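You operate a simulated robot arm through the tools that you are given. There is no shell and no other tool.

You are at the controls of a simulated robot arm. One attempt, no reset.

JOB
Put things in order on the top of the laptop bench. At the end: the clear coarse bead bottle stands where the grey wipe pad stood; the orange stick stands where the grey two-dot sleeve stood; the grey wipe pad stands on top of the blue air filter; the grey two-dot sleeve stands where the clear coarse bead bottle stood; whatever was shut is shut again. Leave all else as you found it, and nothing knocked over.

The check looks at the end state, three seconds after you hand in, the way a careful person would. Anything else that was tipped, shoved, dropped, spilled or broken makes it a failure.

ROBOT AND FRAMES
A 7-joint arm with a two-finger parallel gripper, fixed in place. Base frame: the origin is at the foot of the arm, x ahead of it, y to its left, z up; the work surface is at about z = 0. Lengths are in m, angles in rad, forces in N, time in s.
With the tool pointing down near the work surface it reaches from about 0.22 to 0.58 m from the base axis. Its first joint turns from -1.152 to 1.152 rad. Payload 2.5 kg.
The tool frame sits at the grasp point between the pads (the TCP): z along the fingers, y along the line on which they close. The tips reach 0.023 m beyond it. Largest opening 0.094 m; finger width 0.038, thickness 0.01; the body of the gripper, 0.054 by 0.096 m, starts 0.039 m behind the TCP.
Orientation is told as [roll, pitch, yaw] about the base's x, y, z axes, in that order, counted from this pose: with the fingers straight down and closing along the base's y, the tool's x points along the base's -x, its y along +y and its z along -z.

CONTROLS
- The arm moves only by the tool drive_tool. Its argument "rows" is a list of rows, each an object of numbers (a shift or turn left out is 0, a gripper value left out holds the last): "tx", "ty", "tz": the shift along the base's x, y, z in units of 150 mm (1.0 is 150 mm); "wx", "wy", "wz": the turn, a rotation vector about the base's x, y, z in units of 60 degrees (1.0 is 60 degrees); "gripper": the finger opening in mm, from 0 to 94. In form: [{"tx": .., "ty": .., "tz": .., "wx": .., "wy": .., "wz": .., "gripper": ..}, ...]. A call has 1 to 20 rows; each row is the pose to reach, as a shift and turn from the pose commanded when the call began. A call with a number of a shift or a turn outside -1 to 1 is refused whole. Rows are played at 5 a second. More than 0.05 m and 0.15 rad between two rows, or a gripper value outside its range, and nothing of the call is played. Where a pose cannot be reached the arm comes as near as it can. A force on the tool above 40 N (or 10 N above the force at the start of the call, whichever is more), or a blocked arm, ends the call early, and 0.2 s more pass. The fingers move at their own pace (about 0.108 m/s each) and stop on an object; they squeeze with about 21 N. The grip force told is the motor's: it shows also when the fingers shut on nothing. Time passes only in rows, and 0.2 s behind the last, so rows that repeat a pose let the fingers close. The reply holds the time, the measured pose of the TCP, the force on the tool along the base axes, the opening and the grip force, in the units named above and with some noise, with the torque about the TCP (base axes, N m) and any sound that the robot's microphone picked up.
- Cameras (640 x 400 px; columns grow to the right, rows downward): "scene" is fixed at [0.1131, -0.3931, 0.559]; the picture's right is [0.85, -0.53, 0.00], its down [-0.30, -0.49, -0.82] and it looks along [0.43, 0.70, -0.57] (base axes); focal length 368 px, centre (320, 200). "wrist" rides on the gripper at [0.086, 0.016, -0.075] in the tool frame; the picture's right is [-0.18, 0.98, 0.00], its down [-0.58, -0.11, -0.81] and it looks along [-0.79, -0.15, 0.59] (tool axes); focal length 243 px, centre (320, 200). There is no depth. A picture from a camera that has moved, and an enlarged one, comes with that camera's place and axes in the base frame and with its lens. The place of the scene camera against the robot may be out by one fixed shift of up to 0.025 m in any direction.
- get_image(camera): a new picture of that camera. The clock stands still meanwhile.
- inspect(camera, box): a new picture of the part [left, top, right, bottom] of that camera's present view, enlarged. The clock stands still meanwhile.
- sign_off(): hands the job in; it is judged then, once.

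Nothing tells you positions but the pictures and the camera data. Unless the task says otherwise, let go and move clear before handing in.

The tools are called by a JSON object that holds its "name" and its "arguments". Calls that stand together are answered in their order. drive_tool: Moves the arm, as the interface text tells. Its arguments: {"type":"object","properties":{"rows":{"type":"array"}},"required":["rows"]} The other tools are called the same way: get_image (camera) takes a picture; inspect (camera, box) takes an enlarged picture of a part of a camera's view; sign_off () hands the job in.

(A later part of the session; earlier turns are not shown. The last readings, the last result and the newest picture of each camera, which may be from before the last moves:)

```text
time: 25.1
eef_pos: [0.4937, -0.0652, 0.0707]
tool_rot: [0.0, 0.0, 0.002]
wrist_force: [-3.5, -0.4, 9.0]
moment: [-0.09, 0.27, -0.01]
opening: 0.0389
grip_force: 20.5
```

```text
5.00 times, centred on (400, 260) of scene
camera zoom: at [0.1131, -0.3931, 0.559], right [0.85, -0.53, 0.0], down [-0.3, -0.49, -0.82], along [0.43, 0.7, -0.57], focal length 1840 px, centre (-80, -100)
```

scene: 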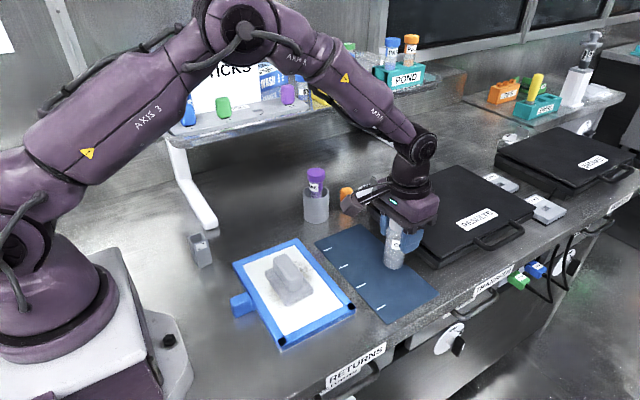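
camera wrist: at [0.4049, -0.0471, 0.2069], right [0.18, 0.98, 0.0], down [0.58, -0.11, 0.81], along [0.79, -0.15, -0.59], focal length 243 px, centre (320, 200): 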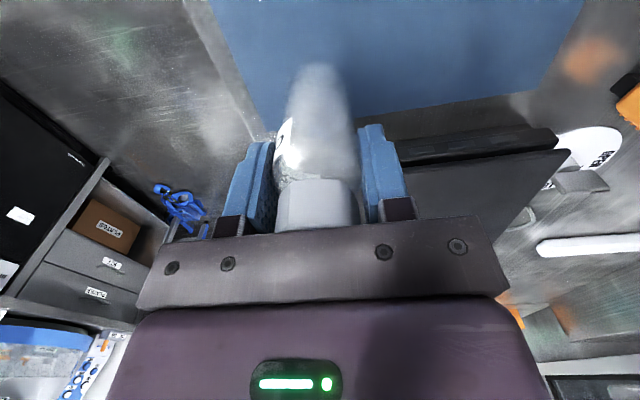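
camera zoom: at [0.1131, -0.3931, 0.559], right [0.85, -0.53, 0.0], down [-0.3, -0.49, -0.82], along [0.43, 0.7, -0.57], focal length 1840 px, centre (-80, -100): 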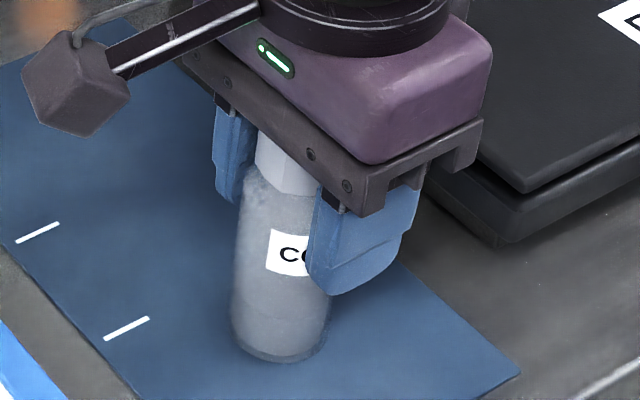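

The bottle touches down (9 N). I'll relieve the load, open to 70 mm and rise straight up.

{"name": "drive_tool", "arguments": {"rows": [{"tz": 0.004}, {"tz": 0.004, "gripper": 70}, {"tz": 0.004, "gripper": 70}, {"tz": 0.004, "gripper": 70}, {"tz": 0.12}, {"tz": 0.3}, {"tz": 0.5}, {"tz": 0.75}, {"tz": 1.0}, {"tz": 1.0}]}}

{"name": "get_image", "arguments": {"camera": "scene"}}

{"name": "get_image", "arguments": {"camera": "wrist"}}

{"name": "inspect", "arguments": {"camera": "scene", "box": [310, 160, 450, 300]}}

```text
time: 27.3
eef_pos: [0.4929, -0.0638, 0.2203]
tool_rot: [0.002, -0.001, -0.002]
wrist_force: [-0.2, -1.2, 0.1]
moment: [0.01, 0.03, 0.01]
opening: 0.0698
grip_force: 0.0
```

```text
taken
```

scene: 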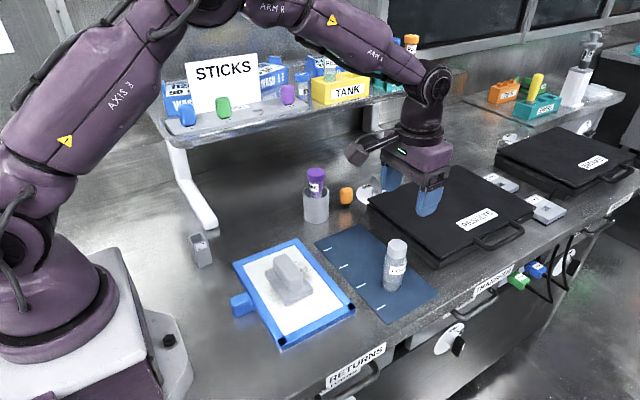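

```text
taken
camera wrist: at [0.4072, -0.0483, 0.2958], right [0.18, 0.98, 0.0], down [0.58, -0.11, 0.81], along [0.79, -0.15, -0.59], focal length 243 px, centre (320, 200)
```

wrist: 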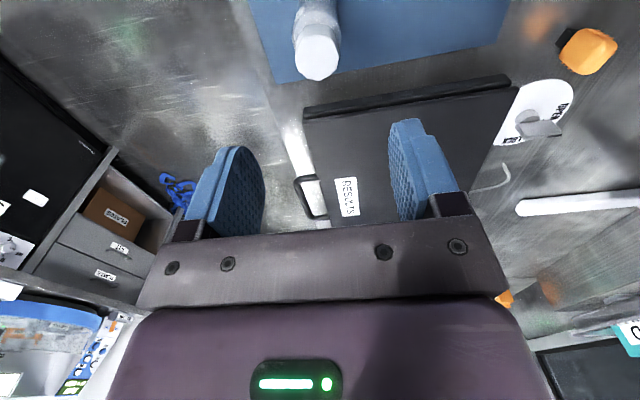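

```text
2.86 times, centred on (380, 230) of scene
camera zoom: at [0.1131, -0.3931, 0.559], right [0.85, -0.53, 0.0], down [-0.3, -0.49, -0.82], along [0.43, 0.7, -0.57], focal length 1051 px, centre (149, 114)
```

zoom: 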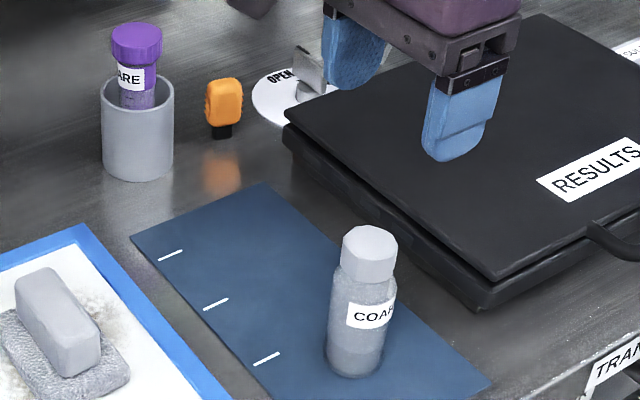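

The bottle stands where the pad was, and the stick is now in plain view. I'll look at it closely from both cameras.

{"name": "inspect", "arguments": {"camera": "scene", "box": [320, 170, 384, 210]}}

{"name": "inspect", "arguments": {"camera": "wrist", "box": [540, 0, 640, 100]}}

{"name": "inspect", "arguments": {"camera": "scene", "box": [160, 70, 320, 170]}}

```text
10.00 times, centred on (352, 190) of scene
camera zoom: at [0.1131, -0.3931, 0.559], right [0.85, -0.53, 0.0], down [-0.3, -0.49, -0.82], along [0.43, 0.7, -0.57], focal length 3679 px, centre (0, 300)
```

zoom: 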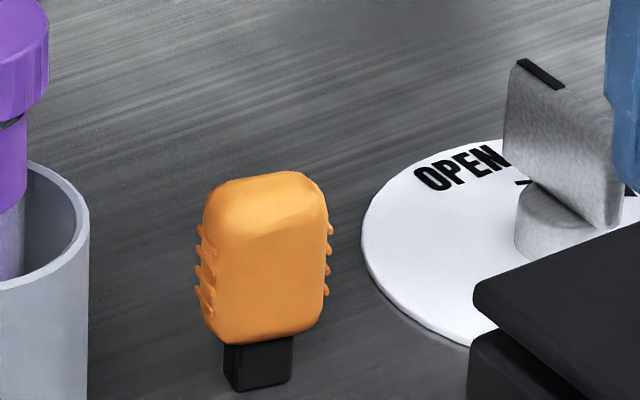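

```text
4.00 times, centred on (590, 50) of wrist
camera zoom: at [0.4072, -0.0483, 0.2958], right [0.18, 0.98, 0.0], down [0.58, -0.11, 0.81], along [0.79, -0.15, -0.59], focal length 970 px, centre (-760, 800)
```

zoom: 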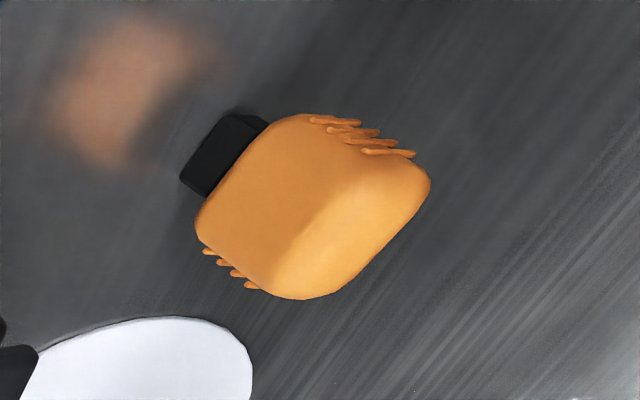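

```text
4.00 times, centred on (240, 120) of scene
camera zoom: at [0.1131, -0.3931, 0.559], right [0.85, -0.53, 0.0], down [-0.3, -0.49, -0.82], along [0.43, 0.7, -0.57], focal length 1472 px, centre (640, 520)
```

zoom: 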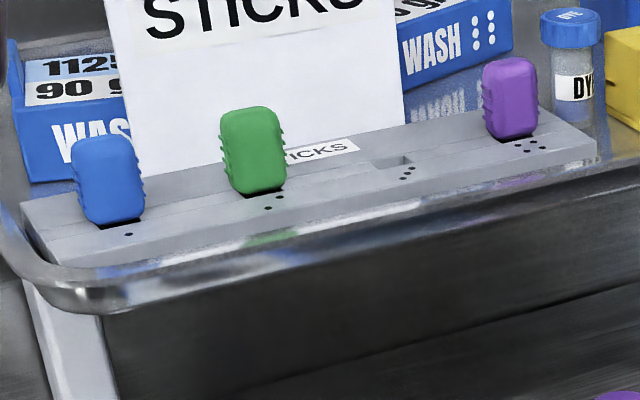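

The stick's broad side runs roughly along x, turned about −15°, and it stands on a small black plug. The sleeve must move first, so I'll retreat upward and go over to look at it.

{"name": "drive_tool", "arguments": {"rows": [{"tx": -0.1, "ty": 0.06, "tz": 0.15}, {"tx": -0.22, "ty": 0.14, "tz": 0.3}, {"tx": -0.36, "ty": 0.22, "tz": 0.42}, {"tx": -0.5, "ty": 0.3, "tz": 0.42}, {"tx": -0.65, "ty": 0.38, "tz": 0.42}, {"tx": -0.8, "ty": 0.47, "tz": 0.42}, {"tx": -0.92, "ty": 0.55, "tz": 0.42}, {"tx": -1.0, "ty": 0.6, "tz": 0.42}, {"tx": -1.0, "ty": 0.6, "tz": 0.42}]}}

{"name": "drive_tool", "arguments": {"rows": [{"tx": -0.08, "ty": 0.06, "wz": 0.12}, {"tx": -0.16, "ty": 0.12, "wz": 0.24}, {"tx": -0.24, "ty": 0.18, "wz": 0.36}, {"tx": -0.32, "ty": 0.24, "wz": 0.48}, {"tx": -0.4, "ty": 0.3, "wz": 0.6}, {"tx": -0.48, "ty": 0.36, "wz": 0.72}, {"tx": -0.56, "ty": 0.42, "wz": 0.84}, {"tx": -0.6, "ty": 0.48, "wz": 0.92}, {"tx": -0.6, "ty": 0.48, "wz": 1.0}, {"tx": -0.6, "ty": 0.48, "wz": 1.0}]}}

{"name": "get_image", "arguments": {"camera": "wrist"}}

{"name": "get_image", "arguments": {"camera": "scene"}}

```text
time: 29.3
eef_pos: [0.3427, 0.0252, 0.2834]
tool_rot: [0.001, 0.001, 0.0]
wrist_force: [0.0, -0.2, -0.6]
moment: [-0.01, 0.0, 0.02]
opening: 0.0701
grip_force: 0.1
```

```text
time: 31.5
eef_pos: [0.2537, 0.0979, 0.282]
tool_rot: [0.001, 0.001, 1.05]
wrist_force: [0.3, 0.2, 0.4]
moment: [-0.02, -0.01, -0.01]
opening: 0.0699
grip_force: 0.0
```

```text
taken
camera wrist: at [0.1955, 0.0302, 0.3584], right [-0.76, 0.65, 0.0], down [0.39, 0.45, 0.81], along [0.52, 0.61, -0.59], focal length 243 px, centre (320, 200)
```

wrist: 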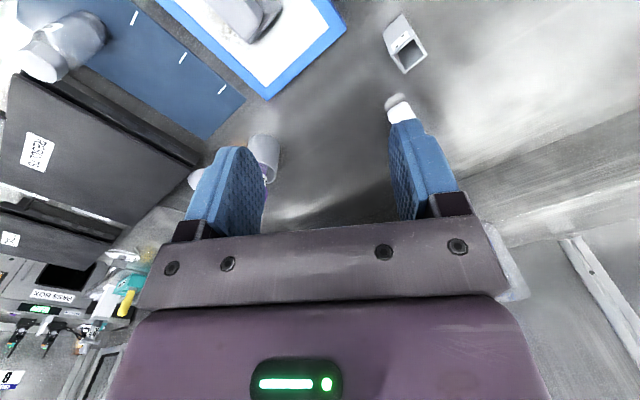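

```text
taken
```

scene: 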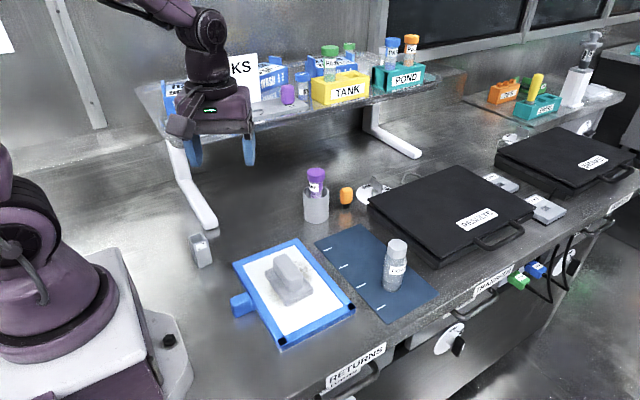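

The sleeve is visible near the top of the wrist view; I'll enlarge it to measure it.

{"name": "inspect", "arguments": {"camera": "wrist", "box": [360, 0, 456, 80]}}

{"name": "inspect", "arguments": {"camera": "wrist", "box": [340, 0, 500, 130]}}

```text
5.00 times, centred on (408, 40) of wrist
camera zoom: at [0.1955, 0.0302, 0.3584], right [-0.76, 0.65, 0.0], down [0.39, 0.45, 0.81], along [0.52, 0.61, -0.59], focal length 1213 px, centre (-120, 1000)
```

zoom: 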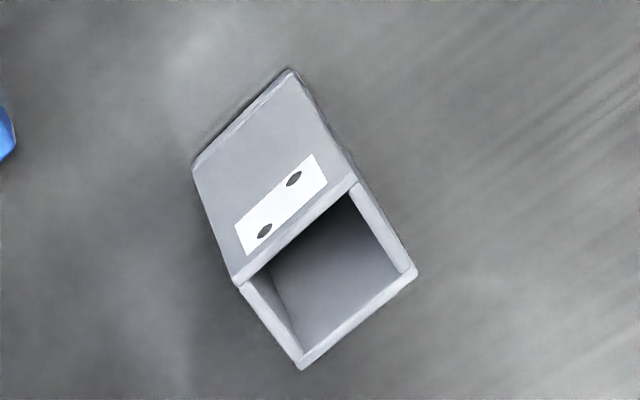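

```text
3.08 times, centred on (420, 65) of wrist
camera zoom: at [0.1955, 0.0302, 0.3584], right [-0.76, 0.65, 0.0], down [0.39, 0.45, 0.81], along [0.52, 0.61, -0.59], focal length 746 px, centre (12, 615)
```

zoom: 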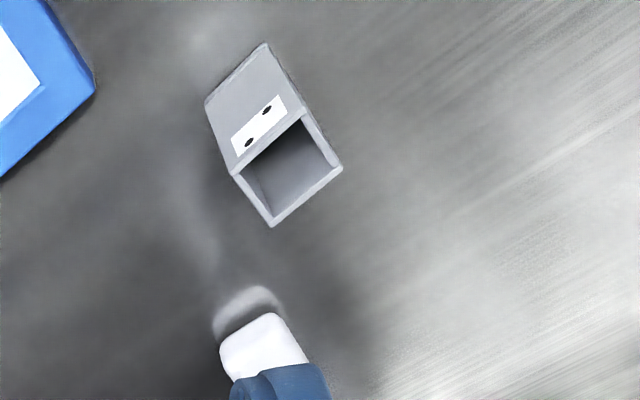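

The sleeve is centred near (0.200, 0.189), about 28 × 27 mm and 67 mm tall, turned about +5°. I'll turn the tool back to roughly 0.09 rad yaw and come above it.

{"name": "drive_tool", "arguments": {"rows": [{"tx": -0.04, "ty": 0.07, "tz": -0.05, "wz": -0.1}, {"tx": -0.08, "ty": 0.14, "tz": -0.1, "wz": -0.2}, {"tx": -0.12, "ty": 0.21, "tz": -0.15, "wz": -0.3}, {"tx": -0.16, "ty": 0.28, "tz": -0.2, "wz": -0.4}, {"tx": -0.2, "ty": 0.35, "tz": -0.25, "wz": -0.5}, {"tx": -0.24, "ty": 0.42, "tz": -0.3, "wz": -0.6}, {"tx": -0.28, "ty": 0.49, "tz": -0.35, "wz": -0.7}, {"tx": -0.32, "ty": 0.55, "tz": -0.4, "wz": -0.8}, {"tx": -0.358, "ty": 0.609, "tz": -0.5, "wz": -0.913}, {"tx": -0.358, "ty": 0.609, "tz": -0.547, "wz": -0.913}, {"tx": -0.358, "ty": 0.609, "tz": -0.547, "wz": -0.913}]}}

{"name": "get_image", "arguments": {"camera": "scene"}}

{"name": "get_image", "arguments": {"camera": "wrist"}}

```text
time: 33.9
eef_pos: [0.2005, 0.1887, 0.2014]
tool_rot: [0.001, 0.0, 0.09]
wrist_force: [0.3, 0.3, -0.5]
moment: [0.0, 0.01, 0.0]
opening: 0.0702
grip_force: 0.1
```

```text
taken
```

scene: 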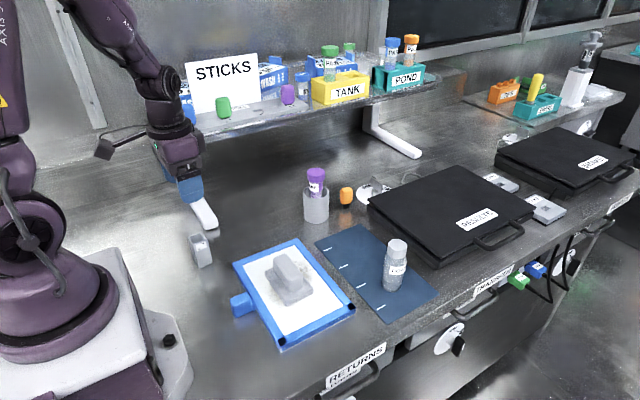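

```text
taken
camera wrist: at [0.112, 0.1966, 0.2763], right [0.1, 1.0, 0.0], down [0.59, -0.06, 0.81], along [0.8, -0.08, -0.59], focal length 243 px, centre (320, 200)
```

wrist: 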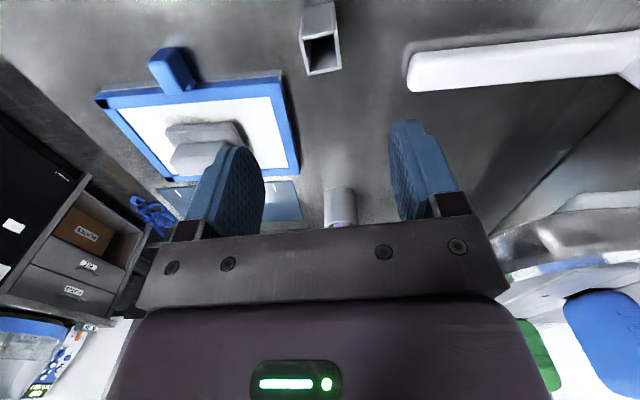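

The sleeve is directly ahead between the fingers; I'll check its alignment.

{"name": "inspect", "arguments": {"camera": "wrist", "box": [270, 0, 370, 80]}}

{"name": "inspect", "arguments": {"camera": "scene", "box": [150, 170, 250, 280]}}

```text
5.00 times, centred on (320, 40) of wrist
camera zoom: at [0.112, 0.1966, 0.2763], right [0.1, 1.0, 0.0], down [0.59, -0.06, 0.81], along [0.8, -0.08, -0.59], focal length 1213 px, centre (320, 1000)
```

zoom: 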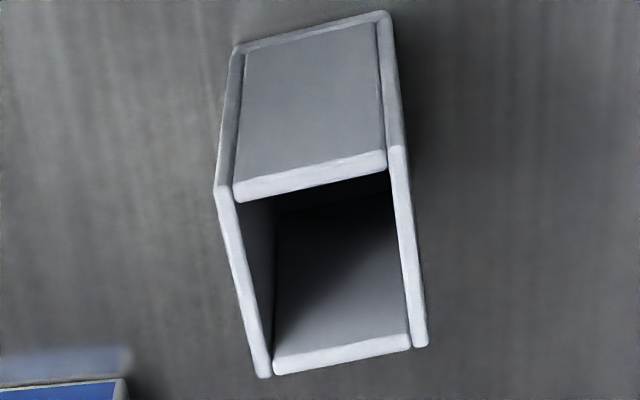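

```text
3.64 times, centred on (200, 225) of scene
camera zoom: at [0.1131, -0.3931, 0.559], right [0.85, -0.53, 0.0], down [-0.3, -0.49, -0.82], along [0.43, 0.7, -0.57], focal length 1338 px, centre (756, 109)
```

zoom: 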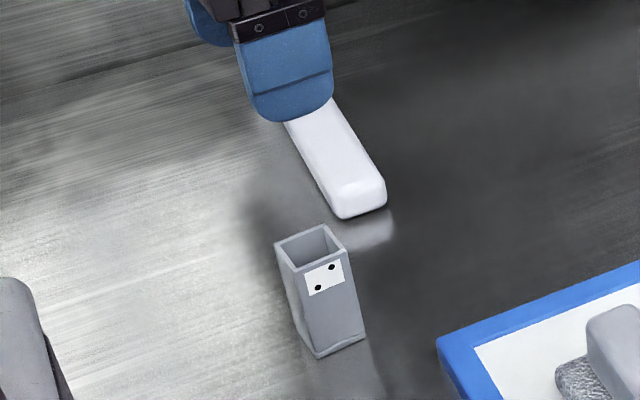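

Two views agree: the sleeve is at (0.1995, 0.1895), turned 5.4°. I'll lower with 60 mm opening and stop to check before closing.

{"name": "drive_tool", "arguments": {"rows": [{"tx": -0.005, "ty": 0.005, "tz": -0.15, "gripper": 60}, {"tx": -0.005, "ty": 0.005, "tz": -0.3}, {"tx": -0.005, "ty": 0.005, "tz": -0.45}, {"tx": -0.005, "ty": 0.005, "tz": -0.6}, {"tx": -0.005, "ty": 0.005, "tz": -0.74}, {"tx": -0.005, "ty": 0.005, "tz": -0.86}, {"tx": -0.005, "ty": 0.005, "tz": -0.95}, {"tx": -0.005, "ty": 0.005, "tz": -1.0}, {"tx": -0.005, "ty": 0.005, "tz": -1.0}]}}

{"name": "get_image", "arguments": {"camera": "wrist"}}

{"name": "inspect", "arguments": {"camera": "scene", "box": [130, 170, 270, 290]}}

```text
time: 35.9
eef_pos: [0.2006, 0.1879, 0.0506]
tool_rot: [0.003, -0.001, 0.092]
wrist_force: [-0.3, -0.4, 0.0]
moment: [-0.05, -0.02, 0.0]
opening: 0.0599
grip_force: 0.0
```

```text
taken
camera wrist: at [0.1114, 0.196, 0.1254], right [0.09, 1.0, 0.0], down [0.59, -0.06, 0.81], along [0.8, -0.07, -0.59], focal length 243 px, centre (320, 200)
```

wrist: 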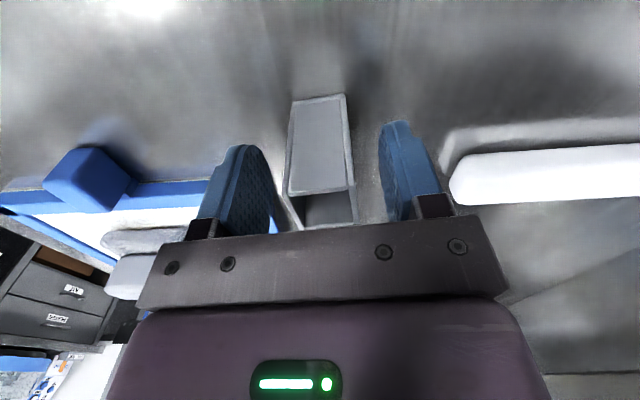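

```text
3.33 times, centred on (200, 230) of scene
camera zoom: at [0.1131, -0.3931, 0.559], right [0.85, -0.53, 0.0], down [-0.3, -0.49, -0.82], along [0.43, 0.7, -0.57], focal length 1226 px, centre (720, 100)
```

zoom: 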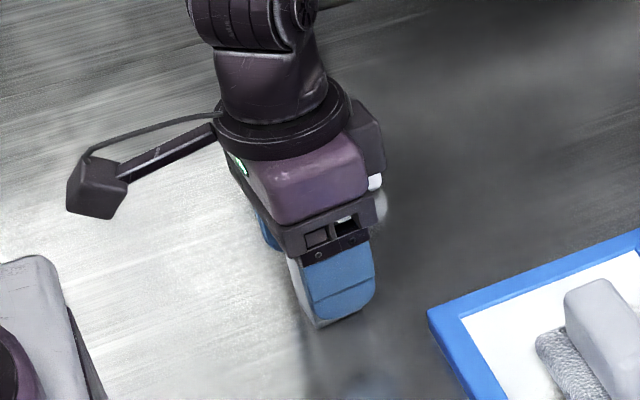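

The sleeve is between the fingers with no contact. Closing now.

{"name": "drive_tool", "arguments": {"rows": [{"ty": 0.008}, {"ty": 0.008, "gripper": 22}, {"ty": 0.008, "gripper": 22}, {"ty": 0.008, "gripper": 22}, {"ty": 0.008, "gripper": 22}]}}

{"name": "get_image", "arguments": {"camera": "wrist"}}

```text
time: 37.1
eef_pos: [0.199, 0.1897, 0.0507]
tool_rot: [0.001, -0.001, 0.091]
wrist_force: [-0.2, 0.3, -0.2]
moment: [0.0, 0.0, -0.01]
opening: 0.029
grip_force: 20.8
```

```text
taken
camera wrist: at [0.1114, 0.197, 0.1259], right [0.09, 1.0, 0.0], down [0.59, -0.06, 0.81], along [0.8, -0.08, -0.59], focal length 243 px, centre (320, 200)
```

wrist: 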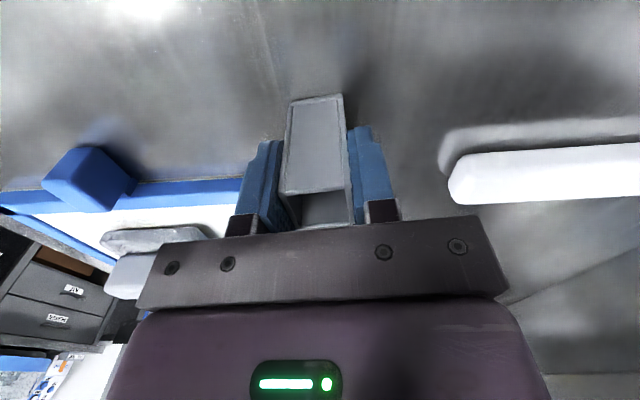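

The sleeve is held at 29 mm, with its original spot confirmed at (0.199, 0.190). I'll lift it and carry it towards the bottle's old place.

{"name": "drive_tool", "arguments": {"rows": [{"tz": 0.1}, {"tz": 0.3}, {"tz": 0.5}, {"tz": 0.7}, {"tx": 0.12, "ty": -0.04, "tz": 0.8}, {"tx": 0.3, "ty": -0.11, "tz": 0.8}, {"tx": 0.5, "ty": -0.18, "tz": 0.8}, {"tx": 0.7, "ty": -0.26, "tz": 0.8}, {"tx": 0.88, "ty": -0.33, "tz": 0.8}, {"tx": 1.0, "ty": -0.38, "tz": 0.8}, {"tx": 1.0, "ty": -0.38, "tz": 0.8}]}}

{"name": "drive_tool", "arguments": {"rows": [{"tx": 0.15, "ty": -0.05}, {"tx": 0.35, "ty": -0.12}, {"tx": 0.55, "ty": -0.19}, {"tx": 0.75, "ty": -0.25}, {"tx": 0.9, "ty": -0.29}, {"tx": 0.9, "ty": -0.29}]}}

{"name": "get_image", "arguments": {"camera": "wrist"}}

{"name": "get_image", "arguments": {"camera": "scene"}}

```text
time: 39.5
eef_pos: [0.3479, 0.1334, 0.1722]
tool_rot: [0.001, 0.001, 0.091]
wrist_force: [0.1, -0.1, -1.0]
moment: [0.05, 0.0, -0.03]
opening: 0.0292
grip_force: 21.0
```

```text
time: 40.9
eef_pos: [0.485, 0.0893, 0.1721]
tool_rot: [0.002, 0.001, 0.089]
wrist_force: [-0.1, 0.0, -0.2]
moment: [-0.01, -0.01, 0.01]
opening: 0.0292
grip_force: 21.1
```

```text
taken
camera wrist: at [0.3973, 0.0971, 0.2471], right [0.09, 1.0, 0.0], down [0.59, -0.06, 0.81], along [0.8, -0.08, -0.59], focal length 243 px, centre (320, 200)
```

wrist: 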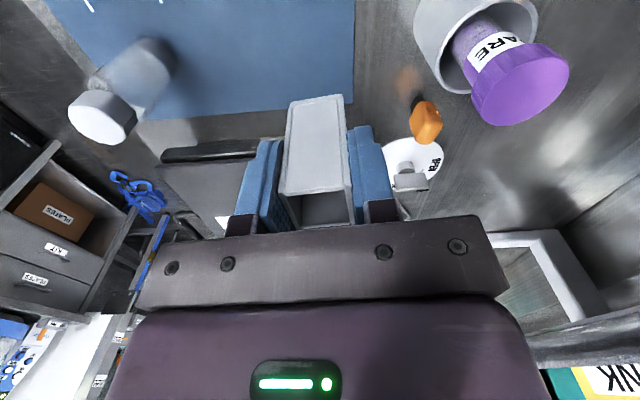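

```text
taken
```

scene: 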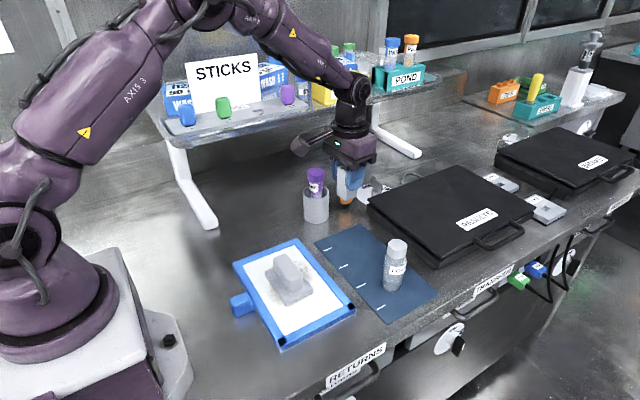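

The sleeve is over the bottle's old place. I'll lower it and finish with small steps to contact.

{"name": "drive_tool", "arguments": {"rows": [{"tx": -0.005, "tz": -0.12}, {"tx": -0.005, "tz": -0.28}, {"tx": -0.005, "tz": -0.44}, {"tx": -0.005, "tz": -0.58}, {"tx": -0.005, "tz": -0.69}, {"tx": -0.005, "tz": -0.75}, {"tx": -0.005, "tz": -0.77}, {"tx": -0.005, "tz": -0.78}, {"tx": -0.005, "tz": -0.788}, {"tx": -0.005, "tz": -0.796}, {"tx": -0.005, "tz": -0.796}]}}

{"name": "inspect", "arguments": {"camera": "scene", "box": [290, 160, 410, 270]}}

{"name": "get_image", "arguments": {"camera": "wrist"}}

```text
time: 43.3
eef_pos: [0.4826, 0.0893, 0.0538]
tool_rot: [0.003, 0.0, 0.091]
wrist_force: [-0.7, 0.7, 5.6]
moment: [-0.02, 0.05, -0.03]
opening: 0.0294
grip_force: 21.2
```

```text
3.64 times, centred on (350, 215) of scene
camera zoom: at [0.1131, -0.3931, 0.559], right [0.85, -0.53, 0.0], down [-0.3, -0.49, -0.82], along [0.43, 0.7, -0.57], focal length 1338 px, centre (211, 146)
```

zoom: 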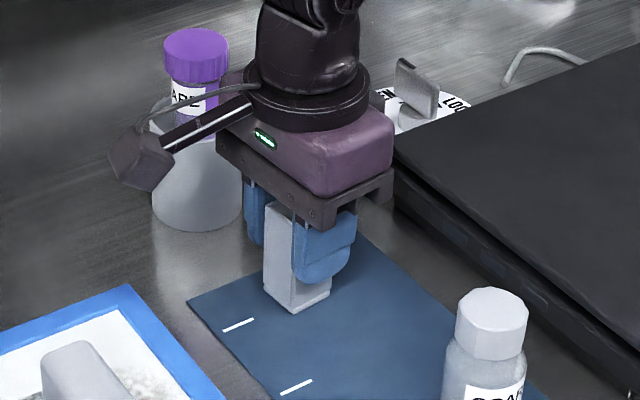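

```text
taken
camera wrist: at [0.395, 0.0973, 0.1277], right [0.09, 1.0, 0.0], down [0.59, -0.06, 0.81], along [0.8, -0.08, -0.59], focal length 243 px, centre (320, 200)
```

wrist: 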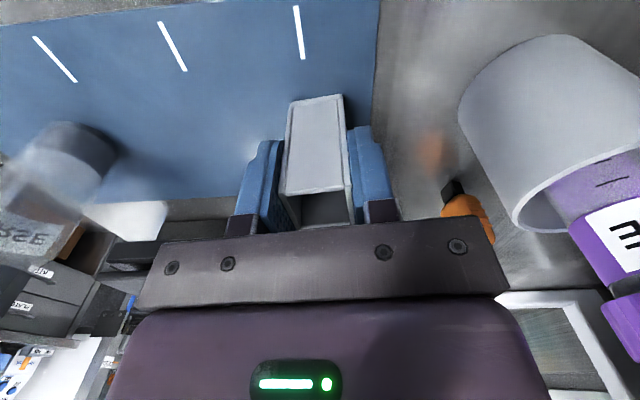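

The sleeve touches the mat (5.6 N). I'll open and rise.

{"name": "drive_tool", "arguments": {"rows": [{"tz": 0.002}, {"tz": 0.002, "gripper": 56}, {"tz": 0.002, "gripper": 56}, {"tz": 0.002, "gripper": 56}, {"tz": 0.12}, {"tz": 0.3}, {"tz": 0.5}, {"tz": 0.75}, {"tz": 1.0}, {"tz": 1.0}]}}

{"name": "get_image", "arguments": {"camera": "scene"}}

{"name": "get_image", "arguments": {"camera": "wrist"}}

{"name": "inspect", "arguments": {"camera": "wrist", "box": [280, 0, 480, 125]}}

```text
time: 45.5
eef_pos: [0.4836, 0.0887, 0.2028]
tool_rot: [0.001, 0.001, 0.09]
wrist_force: [-1.3, 0.5, 0.6]
moment: [0.01, 0.03, 0.0]
opening: 0.0562
grip_force: 0.1
```

```text
taken
```

scene: 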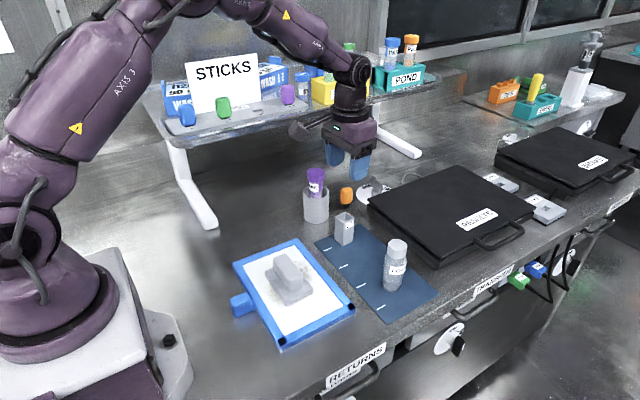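

```text
taken
camera wrist: at [0.3945, 0.0968, 0.2772], right [0.09, 1.0, 0.0], down [0.59, -0.06, 0.81], along [0.8, -0.08, -0.59], focal length 243 px, centre (320, 200)
```

wrist: 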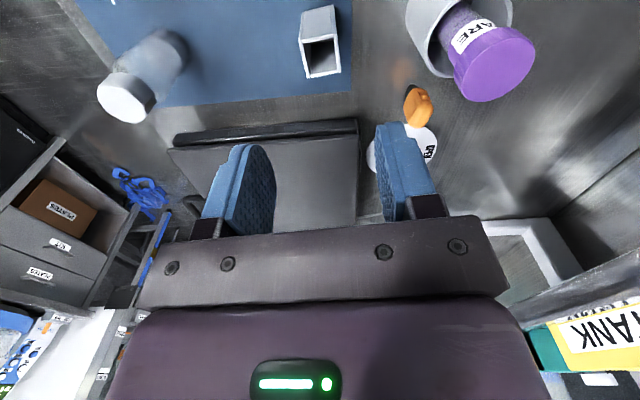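

```text
3.20 times, centred on (380, 62) of wrist
camera zoom: at [0.3945, 0.0968, 0.2772], right [0.09, 1.0, 0.0], down [0.59, -0.06, 0.81], along [0.8, -0.08, -0.59], focal length 776 px, centre (128, 640)
```

zoom: 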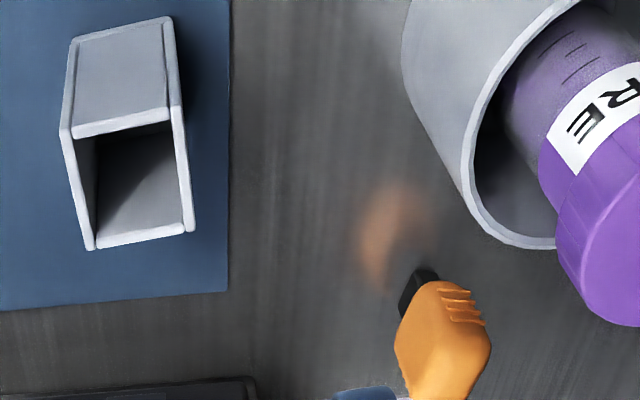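

The sleeve stands in the bottle's old place. Now I'll turn the tool to about 75° yaw near the stick, so the camera looks at it along y and stays clear of the purple bottle.

{"name": "drive_tool", "arguments": {"rows": [{"tx": 0.03, "tz": 0.08, "wz": 0.11}, {"tx": 0.06, "tz": 0.16, "wz": 0.22}, {"tx": 0.1, "tz": 0.24, "wz": 0.33}, {"tx": 0.14, "tz": 0.32, "wz": 0.44}, {"tx": 0.18, "tz": 0.32, "wz": 0.55}, {"tx": 0.22, "tz": 0.32, "wz": 0.66}, {"tx": 0.26, "tz": 0.32, "wz": 0.77}, {"tx": 0.3, "tz": 0.32, "wz": 0.88}, {"tx": 0.3, "tz": 0.32, "wz": 0.99}, {"tx": 0.3, "tz": 0.32, "wz": 0.99}]}}

{"name": "drive_tool", "arguments": {"rows": [{"wz": 0.1}, {"wz": 0.175}, {"wz": 0.175}]}}

{"name": "get_image", "arguments": {"camera": "wrist"}}

{"name": "get_image", "arguments": {"camera": "scene"}}

```text
time: 47.7
eef_pos: [0.5291, 0.089, 0.2499]
tool_rot: [0.003, -0.001, 1.128]
wrist_force: [0.0, -0.5, -0.3]
moment: [0.0, 0.0, -0.03]
opening: 0.0561
grip_force: 0.0
```

```text
time: 48.5
eef_pos: [0.5286, 0.0907, 0.249]
tool_rot: [0.001, -0.001, 1.31]
wrist_force: [0.3, -0.4, 0.0]
moment: [0.01, -0.01, 0.02]
opening: 0.0557
grip_force: 0.1
```

```text
taken
camera wrist: at [0.4907, 0.01, 0.3244], right [-0.9, 0.43, 0.0], down [0.26, 0.53, 0.81], along [0.35, 0.73, -0.59], focal length 243 px, centre (320, 200)
```

wrist: 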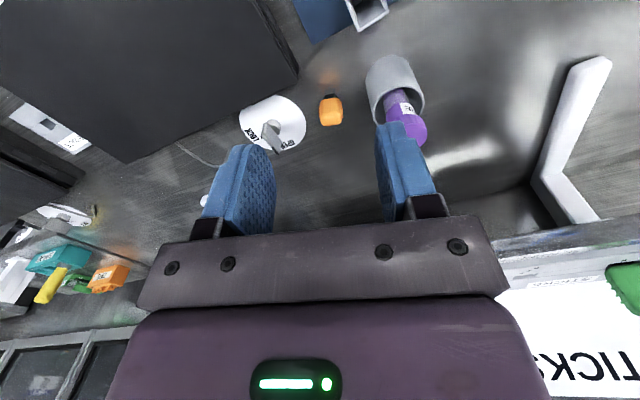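

```text
taken
```

scene: 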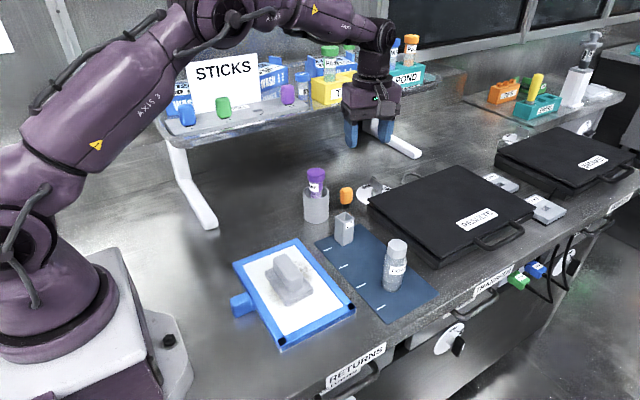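

The stick now faces the wrist camera almost squarely; I'll enlarge it to get its position and angle.

{"name": "inspect", "arguments": {"camera": "wrist", "box": [290, 70, 370, 135]}}

{"name": "inspect", "arguments": {"camera": "wrist", "box": [220, 40, 460, 190]}}

```text
6.15 times, centred on (330, 102) of wrist
camera zoom: at [0.4907, 0.01, 0.3244], right [-0.9, 0.43, 0.0], down [0.26, 0.53, 0.81], along [0.35, 0.73, -0.59], focal length 1493 px, centre (258, 800)
```

zoom: 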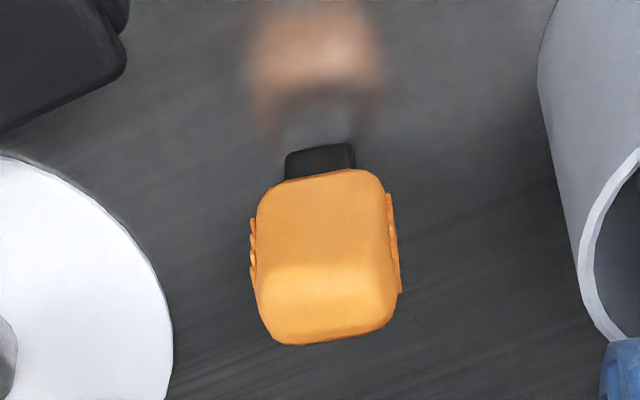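

```text
2.67 times, centred on (340, 115) of wrist
camera zoom: at [0.4907, 0.01, 0.3244], right [-0.9, 0.43, 0.0], down [0.26, 0.53, 0.81], along [0.35, 0.73, -0.59], focal length 647 px, centre (267, 427)
```

zoom: 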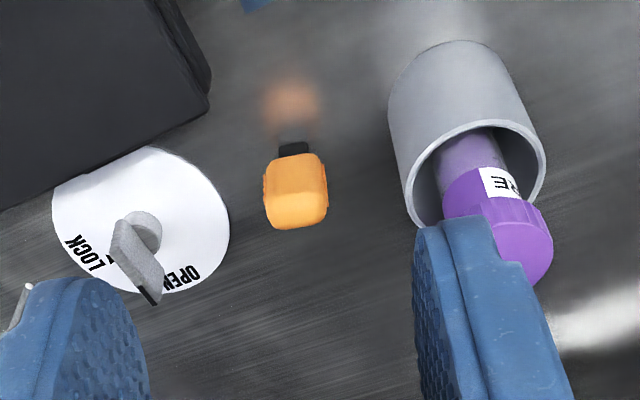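

The stick's centre is about (0.561, 0.191), its top about 0.052 high, with its broad axis at about −17°. I'll move above it with yaw 1.27 and see whether the arm reaches that far with the tool vertical.

{"name": "drive_tool", "arguments": {"rows": [{"tx": 0.04, "ty": 0.13, "tz": -0.05, "wz": -0.02}, {"tx": 0.08, "ty": 0.26, "tz": -0.12, "wz": -0.042}, {"tx": 0.12, "ty": 0.4, "tz": -0.22, "wz": -0.042}, {"tx": 0.17, "ty": 0.54, "tz": -0.34, "wz": -0.042}, {"tx": 0.216, "ty": 0.669, "tz": -0.46, "wz": -0.042}, {"tx": 0.216, "ty": 0.669, "tz": -0.55, "wz": -0.042}, {"tx": 0.216, "ty": 0.669, "tz": -0.6, "wz": -0.042}, {"tx": 0.216, "ty": 0.669, "tz": -0.6, "wz": -0.042}]}}

{"name": "get_image", "arguments": {"camera": "wrist"}}

{"name": "inspect", "arguments": {"camera": "scene", "box": [270, 90, 450, 240]}}

```text
time: 50.3
eef_pos: [0.5598, 0.1891, 0.159]
tool_rot: [0.002, -0.002, 1.266]
wrist_force: [0.8, 0.1, 0.0]
moment: [0.01, -0.01, 0.01]
opening: 0.0562
grip_force: 0.0
```

```text
taken
camera wrist: at [0.5179, 0.1106, 0.2341], right [-0.88, 0.47, 0.0], down [0.28, 0.52, 0.81], along [0.38, 0.71, -0.59], focal length 243 px, centre (320, 200)
```

wrist: 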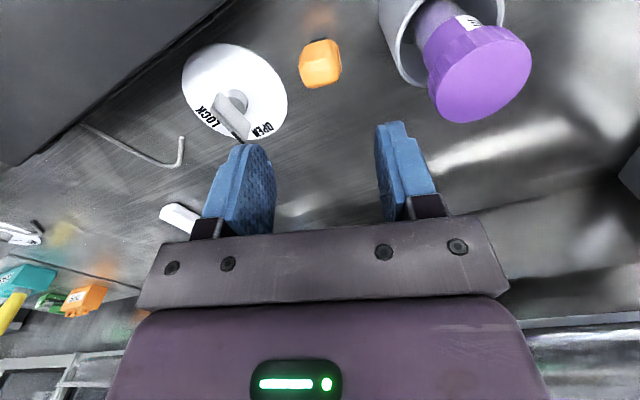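

```text
2.67 times, centred on (360, 165) of scene
camera zoom: at [0.1131, -0.3931, 0.559], right [0.85, -0.53, 0.0], down [-0.3, -0.49, -0.82], along [0.43, 0.7, -0.57], focal length 981 px, centre (213, 293)
```

zoom: 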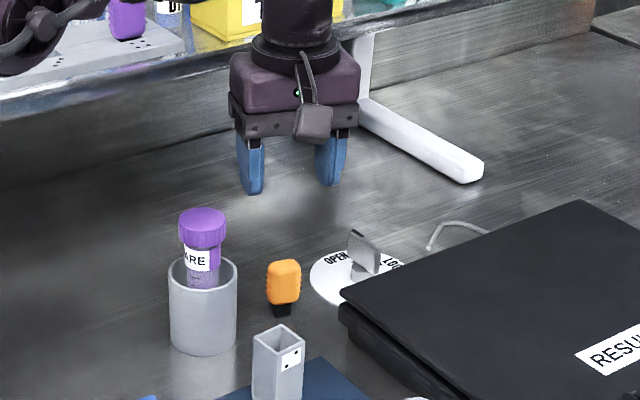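

The arm reached (0.560, 0.189) with the tool still vertical. I'll re-measure the stick from here.

{"name": "inspect", "arguments": {"camera": "wrist", "box": [280, 20, 376, 100]}}

{"name": "inspect", "arguments": {"camera": "wrist", "box": [180, 0, 560, 240]}}

```text
5.00 times, centred on (328, 60) of wrist
camera zoom: at [0.5179, 0.1106, 0.2341], right [-0.88, 0.47, 0.0], down [0.28, 0.52, 0.81], along [0.38, 0.71, -0.59], focal length 1213 px, centre (280, 900)
```

zoom: 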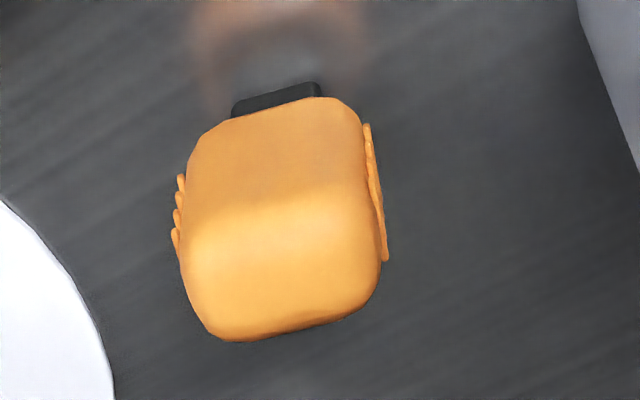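

```text
1.67 times, centred on (370, 120) of wrist
camera zoom: at [0.5179, 0.1106, 0.2341], right [-0.88, 0.47, 0.0], down [0.28, 0.52, 0.81], along [0.38, 0.71, -0.59], focal length 404 px, centre (237, 333)
```

zoom: 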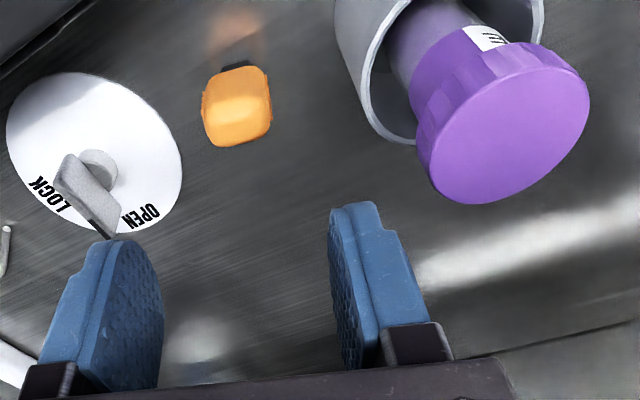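

The stick centre is confirmed at about (0.5605, 0.191) at −17°. I'll narrow the opening to 48 mm, lower partway to z≈0.09 and check clearances to the purple bottle.

{"name": "drive_tool", "arguments": {"rows": [{"tz": -0.08, "gripper": 48}, {"tz": -0.16}, {"tz": -0.24}, {"tz": -0.32}, {"tz": -0.39}, {"tz": -0.45}, {"tz": -0.45}]}}

{"name": "get_image", "arguments": {"camera": "wrist"}}

{"name": "inspect", "arguments": {"camera": "scene", "box": [280, 110, 440, 230]}}

```text
time: 51.9
eef_pos: [0.5605, 0.1905, 0.0931]
tool_rot: [0.001, 0.0, 1.268]
wrist_force: [0.9, 0.3, 0.0]
moment: [0.02, 0.0, 0.0]
opening: 0.0479
grip_force: 0.0
```

```text
taken
camera wrist: at [0.5186, 0.1118, 0.1674], right [-0.88, 0.47, 0.0], down [0.28, 0.52, 0.81], along [0.38, 0.71, -0.59], focal length 243 px, centre (320, 200)
```

wrist: 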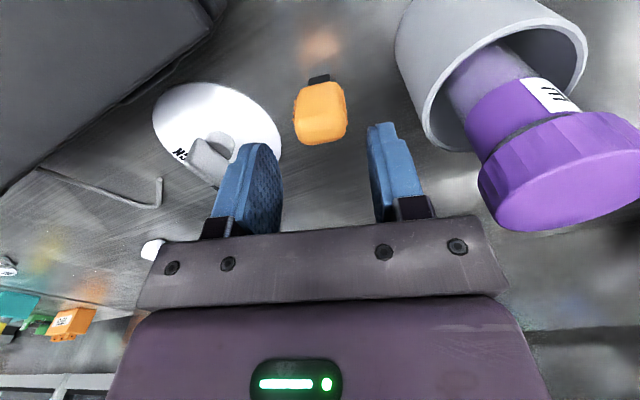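

```text
3.33 times, centred on (360, 170) of scene
camera zoom: at [0.1131, -0.3931, 0.559], right [0.85, -0.53, 0.0], down [-0.3, -0.49, -0.82], along [0.43, 0.7, -0.57], focal length 1226 px, centre (187, 300)
```

zoom: 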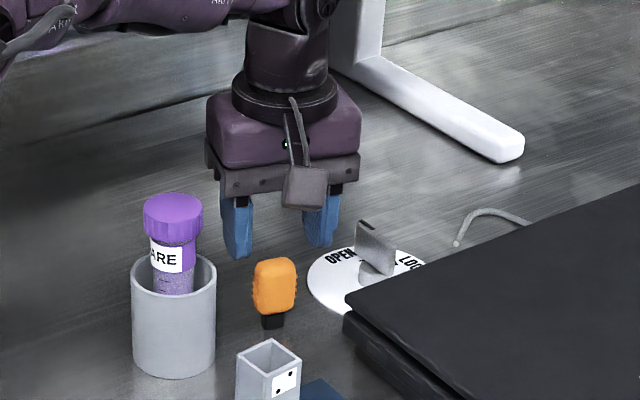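

Alignment is good and the purple cap is about 10 mm clear of the gripper body. I'll continue down to z≈0.054.

{"name": "drive_tool", "arguments": {"rows": [{"tz": -0.06}, {"tz": -0.12}, {"tz": -0.17}, {"tz": -0.22}, {"tz": -0.25}, {"tz": -0.25}]}}

{"name": "get_image", "arguments": {"camera": "wrist"}}

{"name": "inspect", "arguments": {"camera": "scene", "box": [290, 120, 410, 220]}}

```text
time: 53.3
eef_pos: [0.5621, 0.1909, 0.0533]
tool_rot: [0.004, 0.001, 1.267]
wrist_force: [0.3, -0.4, -0.6]
moment: [0.04, 0.01, 0.01]
opening: 0.0481
grip_force: 0.0
```

```text
taken
camera wrist: at [0.5188, 0.112, 0.1296], right [-0.88, 0.47, 0.0], down [0.28, 0.52, 0.81], along [0.38, 0.71, -0.59], focal length 243 px, centre (320, 200)
```

wrist: 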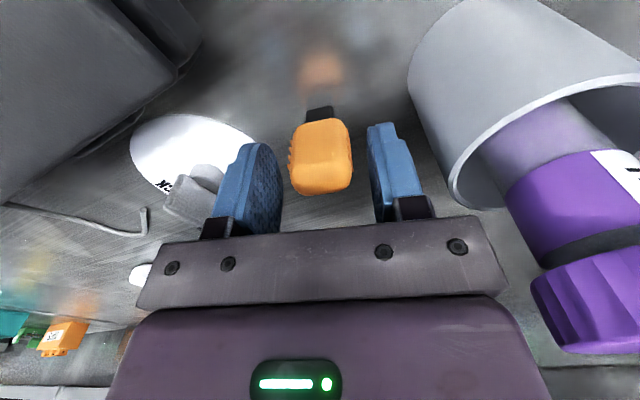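

```text
4.00 times, centred on (350, 170) of scene
camera zoom: at [0.1131, -0.3931, 0.559], right [0.85, -0.53, 0.0], down [-0.3, -0.49, -0.82], along [0.43, 0.7, -0.57], focal length 1472 px, centre (200, 320)
```

zoom: 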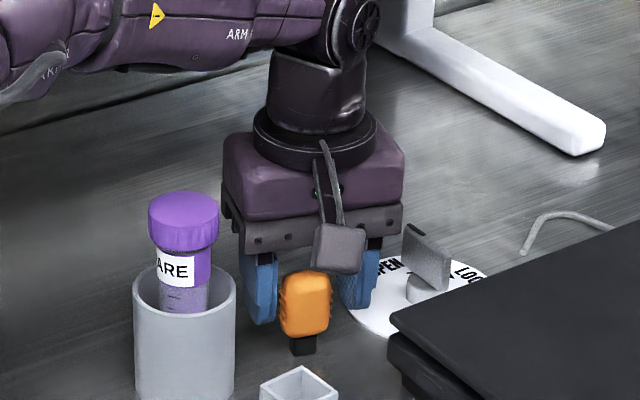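

The stick is centred between the fingers with good overlap. Closing on its ribbed sides.

{"name": "drive_tool", "arguments": {"rows": [{"tz": 0.0, "gripper": 40}, {"tz": 0.0, "gripper": 34}, {"tz": 0.0, "gripper": 20}, {"tz": 0.0, "gripper": 20}, {"tz": 0.0, "gripper": 20}]}}

{"name": "get_image", "arguments": {"camera": "wrist"}}

{"name": "inspect", "arguments": {"camera": "scene", "box": [290, 120, 410, 220]}}

```text
time: 54.5
eef_pos: [0.5601, 0.1896, 0.0547]
tool_rot: [0.002, -0.001, 1.265]
wrist_force: [0.4, -0.2, -0.2]
moment: [0.02, -0.01, 0.0]
opening: 0.0293
grip_force: 20.5
```

```text
taken
camera wrist: at [0.5188, 0.1119, 0.1296], right [-0.88, 0.47, 0.0], down [0.28, 0.52, 0.81], along [0.38, 0.71, -0.59], focal length 243 px, centre (320, 200)
```

wrist: 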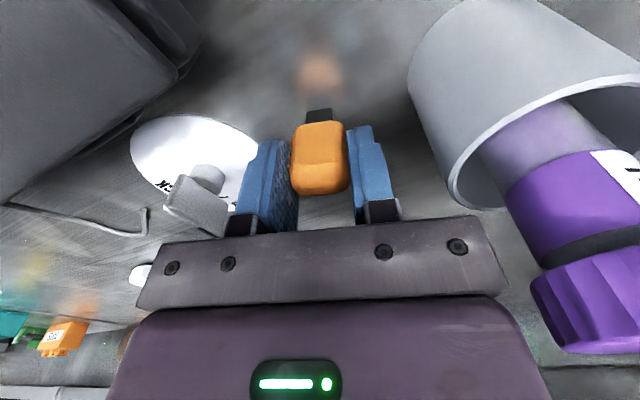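

```text
4.00 times, centred on (350, 170) of scene
camera zoom: at [0.1131, -0.3931, 0.559], right [0.85, -0.53, 0.0], down [-0.3, -0.49, -0.82], along [0.43, 0.7, -0.57], focal length 1472 px, centre (200, 320)
```

zoom: 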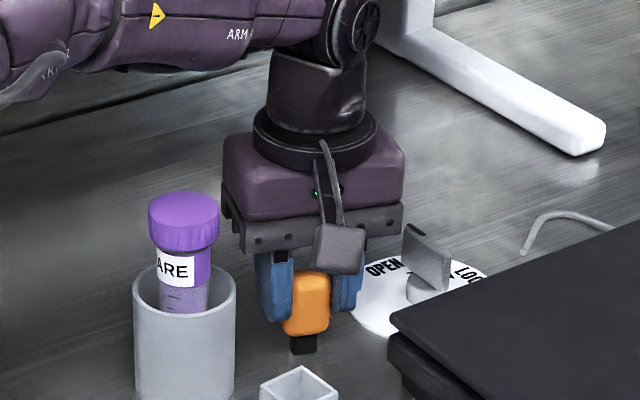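

The stick is held at 29 mm. I'll lift it straight up, then carry it in −x above the purple bottle.

{"name": "drive_tool", "arguments": {"rows": [{"tz": 0.06}, {"tz": 0.15}, {"tz": 0.28}, {"tz": 0.42}, {"tz": 0.58}, {"tz": 0.74}, {"tz": 0.88}, {"tz": 1.0}, {"tz": 1.0}]}}

{"name": "get_image", "arguments": {"camera": "wrist"}}

{"name": "get_image", "arguments": {"camera": "scene"}}

```text
time: 56.5
eef_pos: [0.5625, 0.1875, 0.2052]
tool_rot: [0.002, 0.001, 1.266]
wrist_force: [0.1, -0.4, -1.5]
moment: [-0.03, -0.01, 0.01]
opening: 0.0293
grip_force: 20.8
```

```text
taken
camera wrist: at [0.5198, 0.1113, 0.2798], right [-0.88, 0.47, 0.0], down [0.28, 0.52, 0.81], along [0.38, 0.71, -0.59], focal length 243 px, centre (320, 200)
```

wrist: 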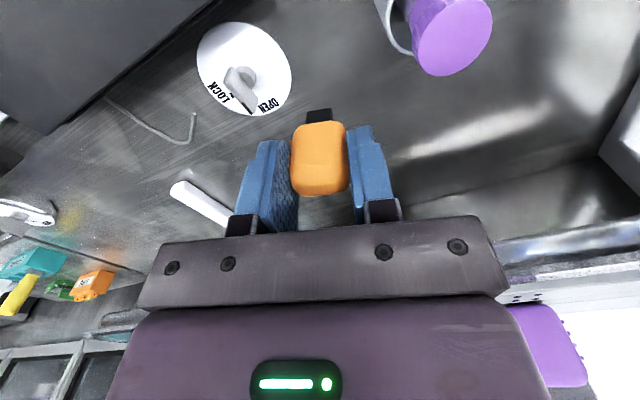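

```text
taken
```

scene: 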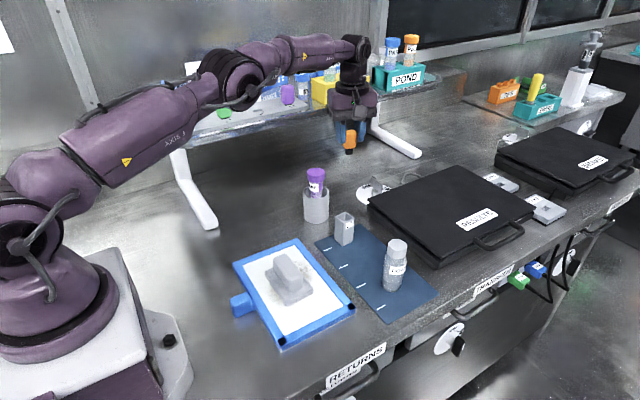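

The stick is up and clear. Now I'll travel back towards the sleeve's old spot in stages.

{"name": "drive_tool", "arguments": {"rows": [{"tx": -0.1, "tz": 0.1}, {"tx": -0.28, "tz": 0.15}, {"tx": -0.46, "tz": 0.15}, {"tx": -0.64, "tz": 0.15}, {"tx": -0.82, "tz": 0.15}, {"tx": -1.0, "tz": 0.15}, {"tx": -1.0, "tz": 0.15}]}}

{"name": "drive_tool", "arguments": {"rows": [{"tx": -0.18}, {"tx": -0.36}, {"tx": -0.54}, {"tx": -0.72}, {"tx": -0.88}, {"tx": -1.0}, {"tx": -1.0}]}}

{"name": "get_image", "arguments": {"camera": "scene"}}

{"name": "get_image", "arguments": {"camera": "wrist"}}

```text
time: 58.1
eef_pos: [0.4099, 0.1886, 0.2277]
tool_rot: [0.0, 0.002, 1.267]
wrist_force: [0.3, 0.1, 0.1]
moment: [0.02, -0.03, -0.01]
opening: 0.0293
grip_force: 21.6
```

```text
time: 59.7
eef_pos: [0.2609, 0.1898, 0.2276]
tool_rot: [0.001, -0.001, 1.267]
wrist_force: [0.3, -0.5, -0.8]
moment: [0.0, -0.04, 0.03]
opening: 0.0293
grip_force: 21.0
```

```text
taken
```

scene: 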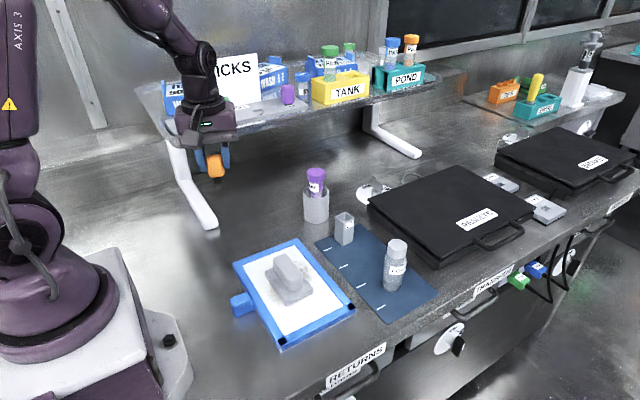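

```text
taken
camera wrist: at [0.2192, 0.1118, 0.3027], right [-0.88, 0.47, 0.0], down [0.28, 0.52, 0.81], along [0.38, 0.71, -0.59], focal length 243 px, centre (320, 200)
```

wrist: 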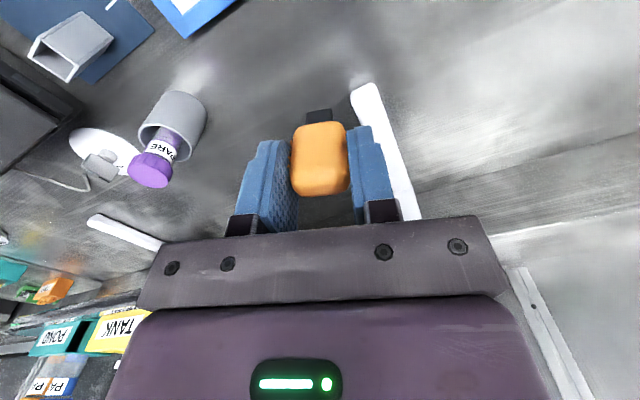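

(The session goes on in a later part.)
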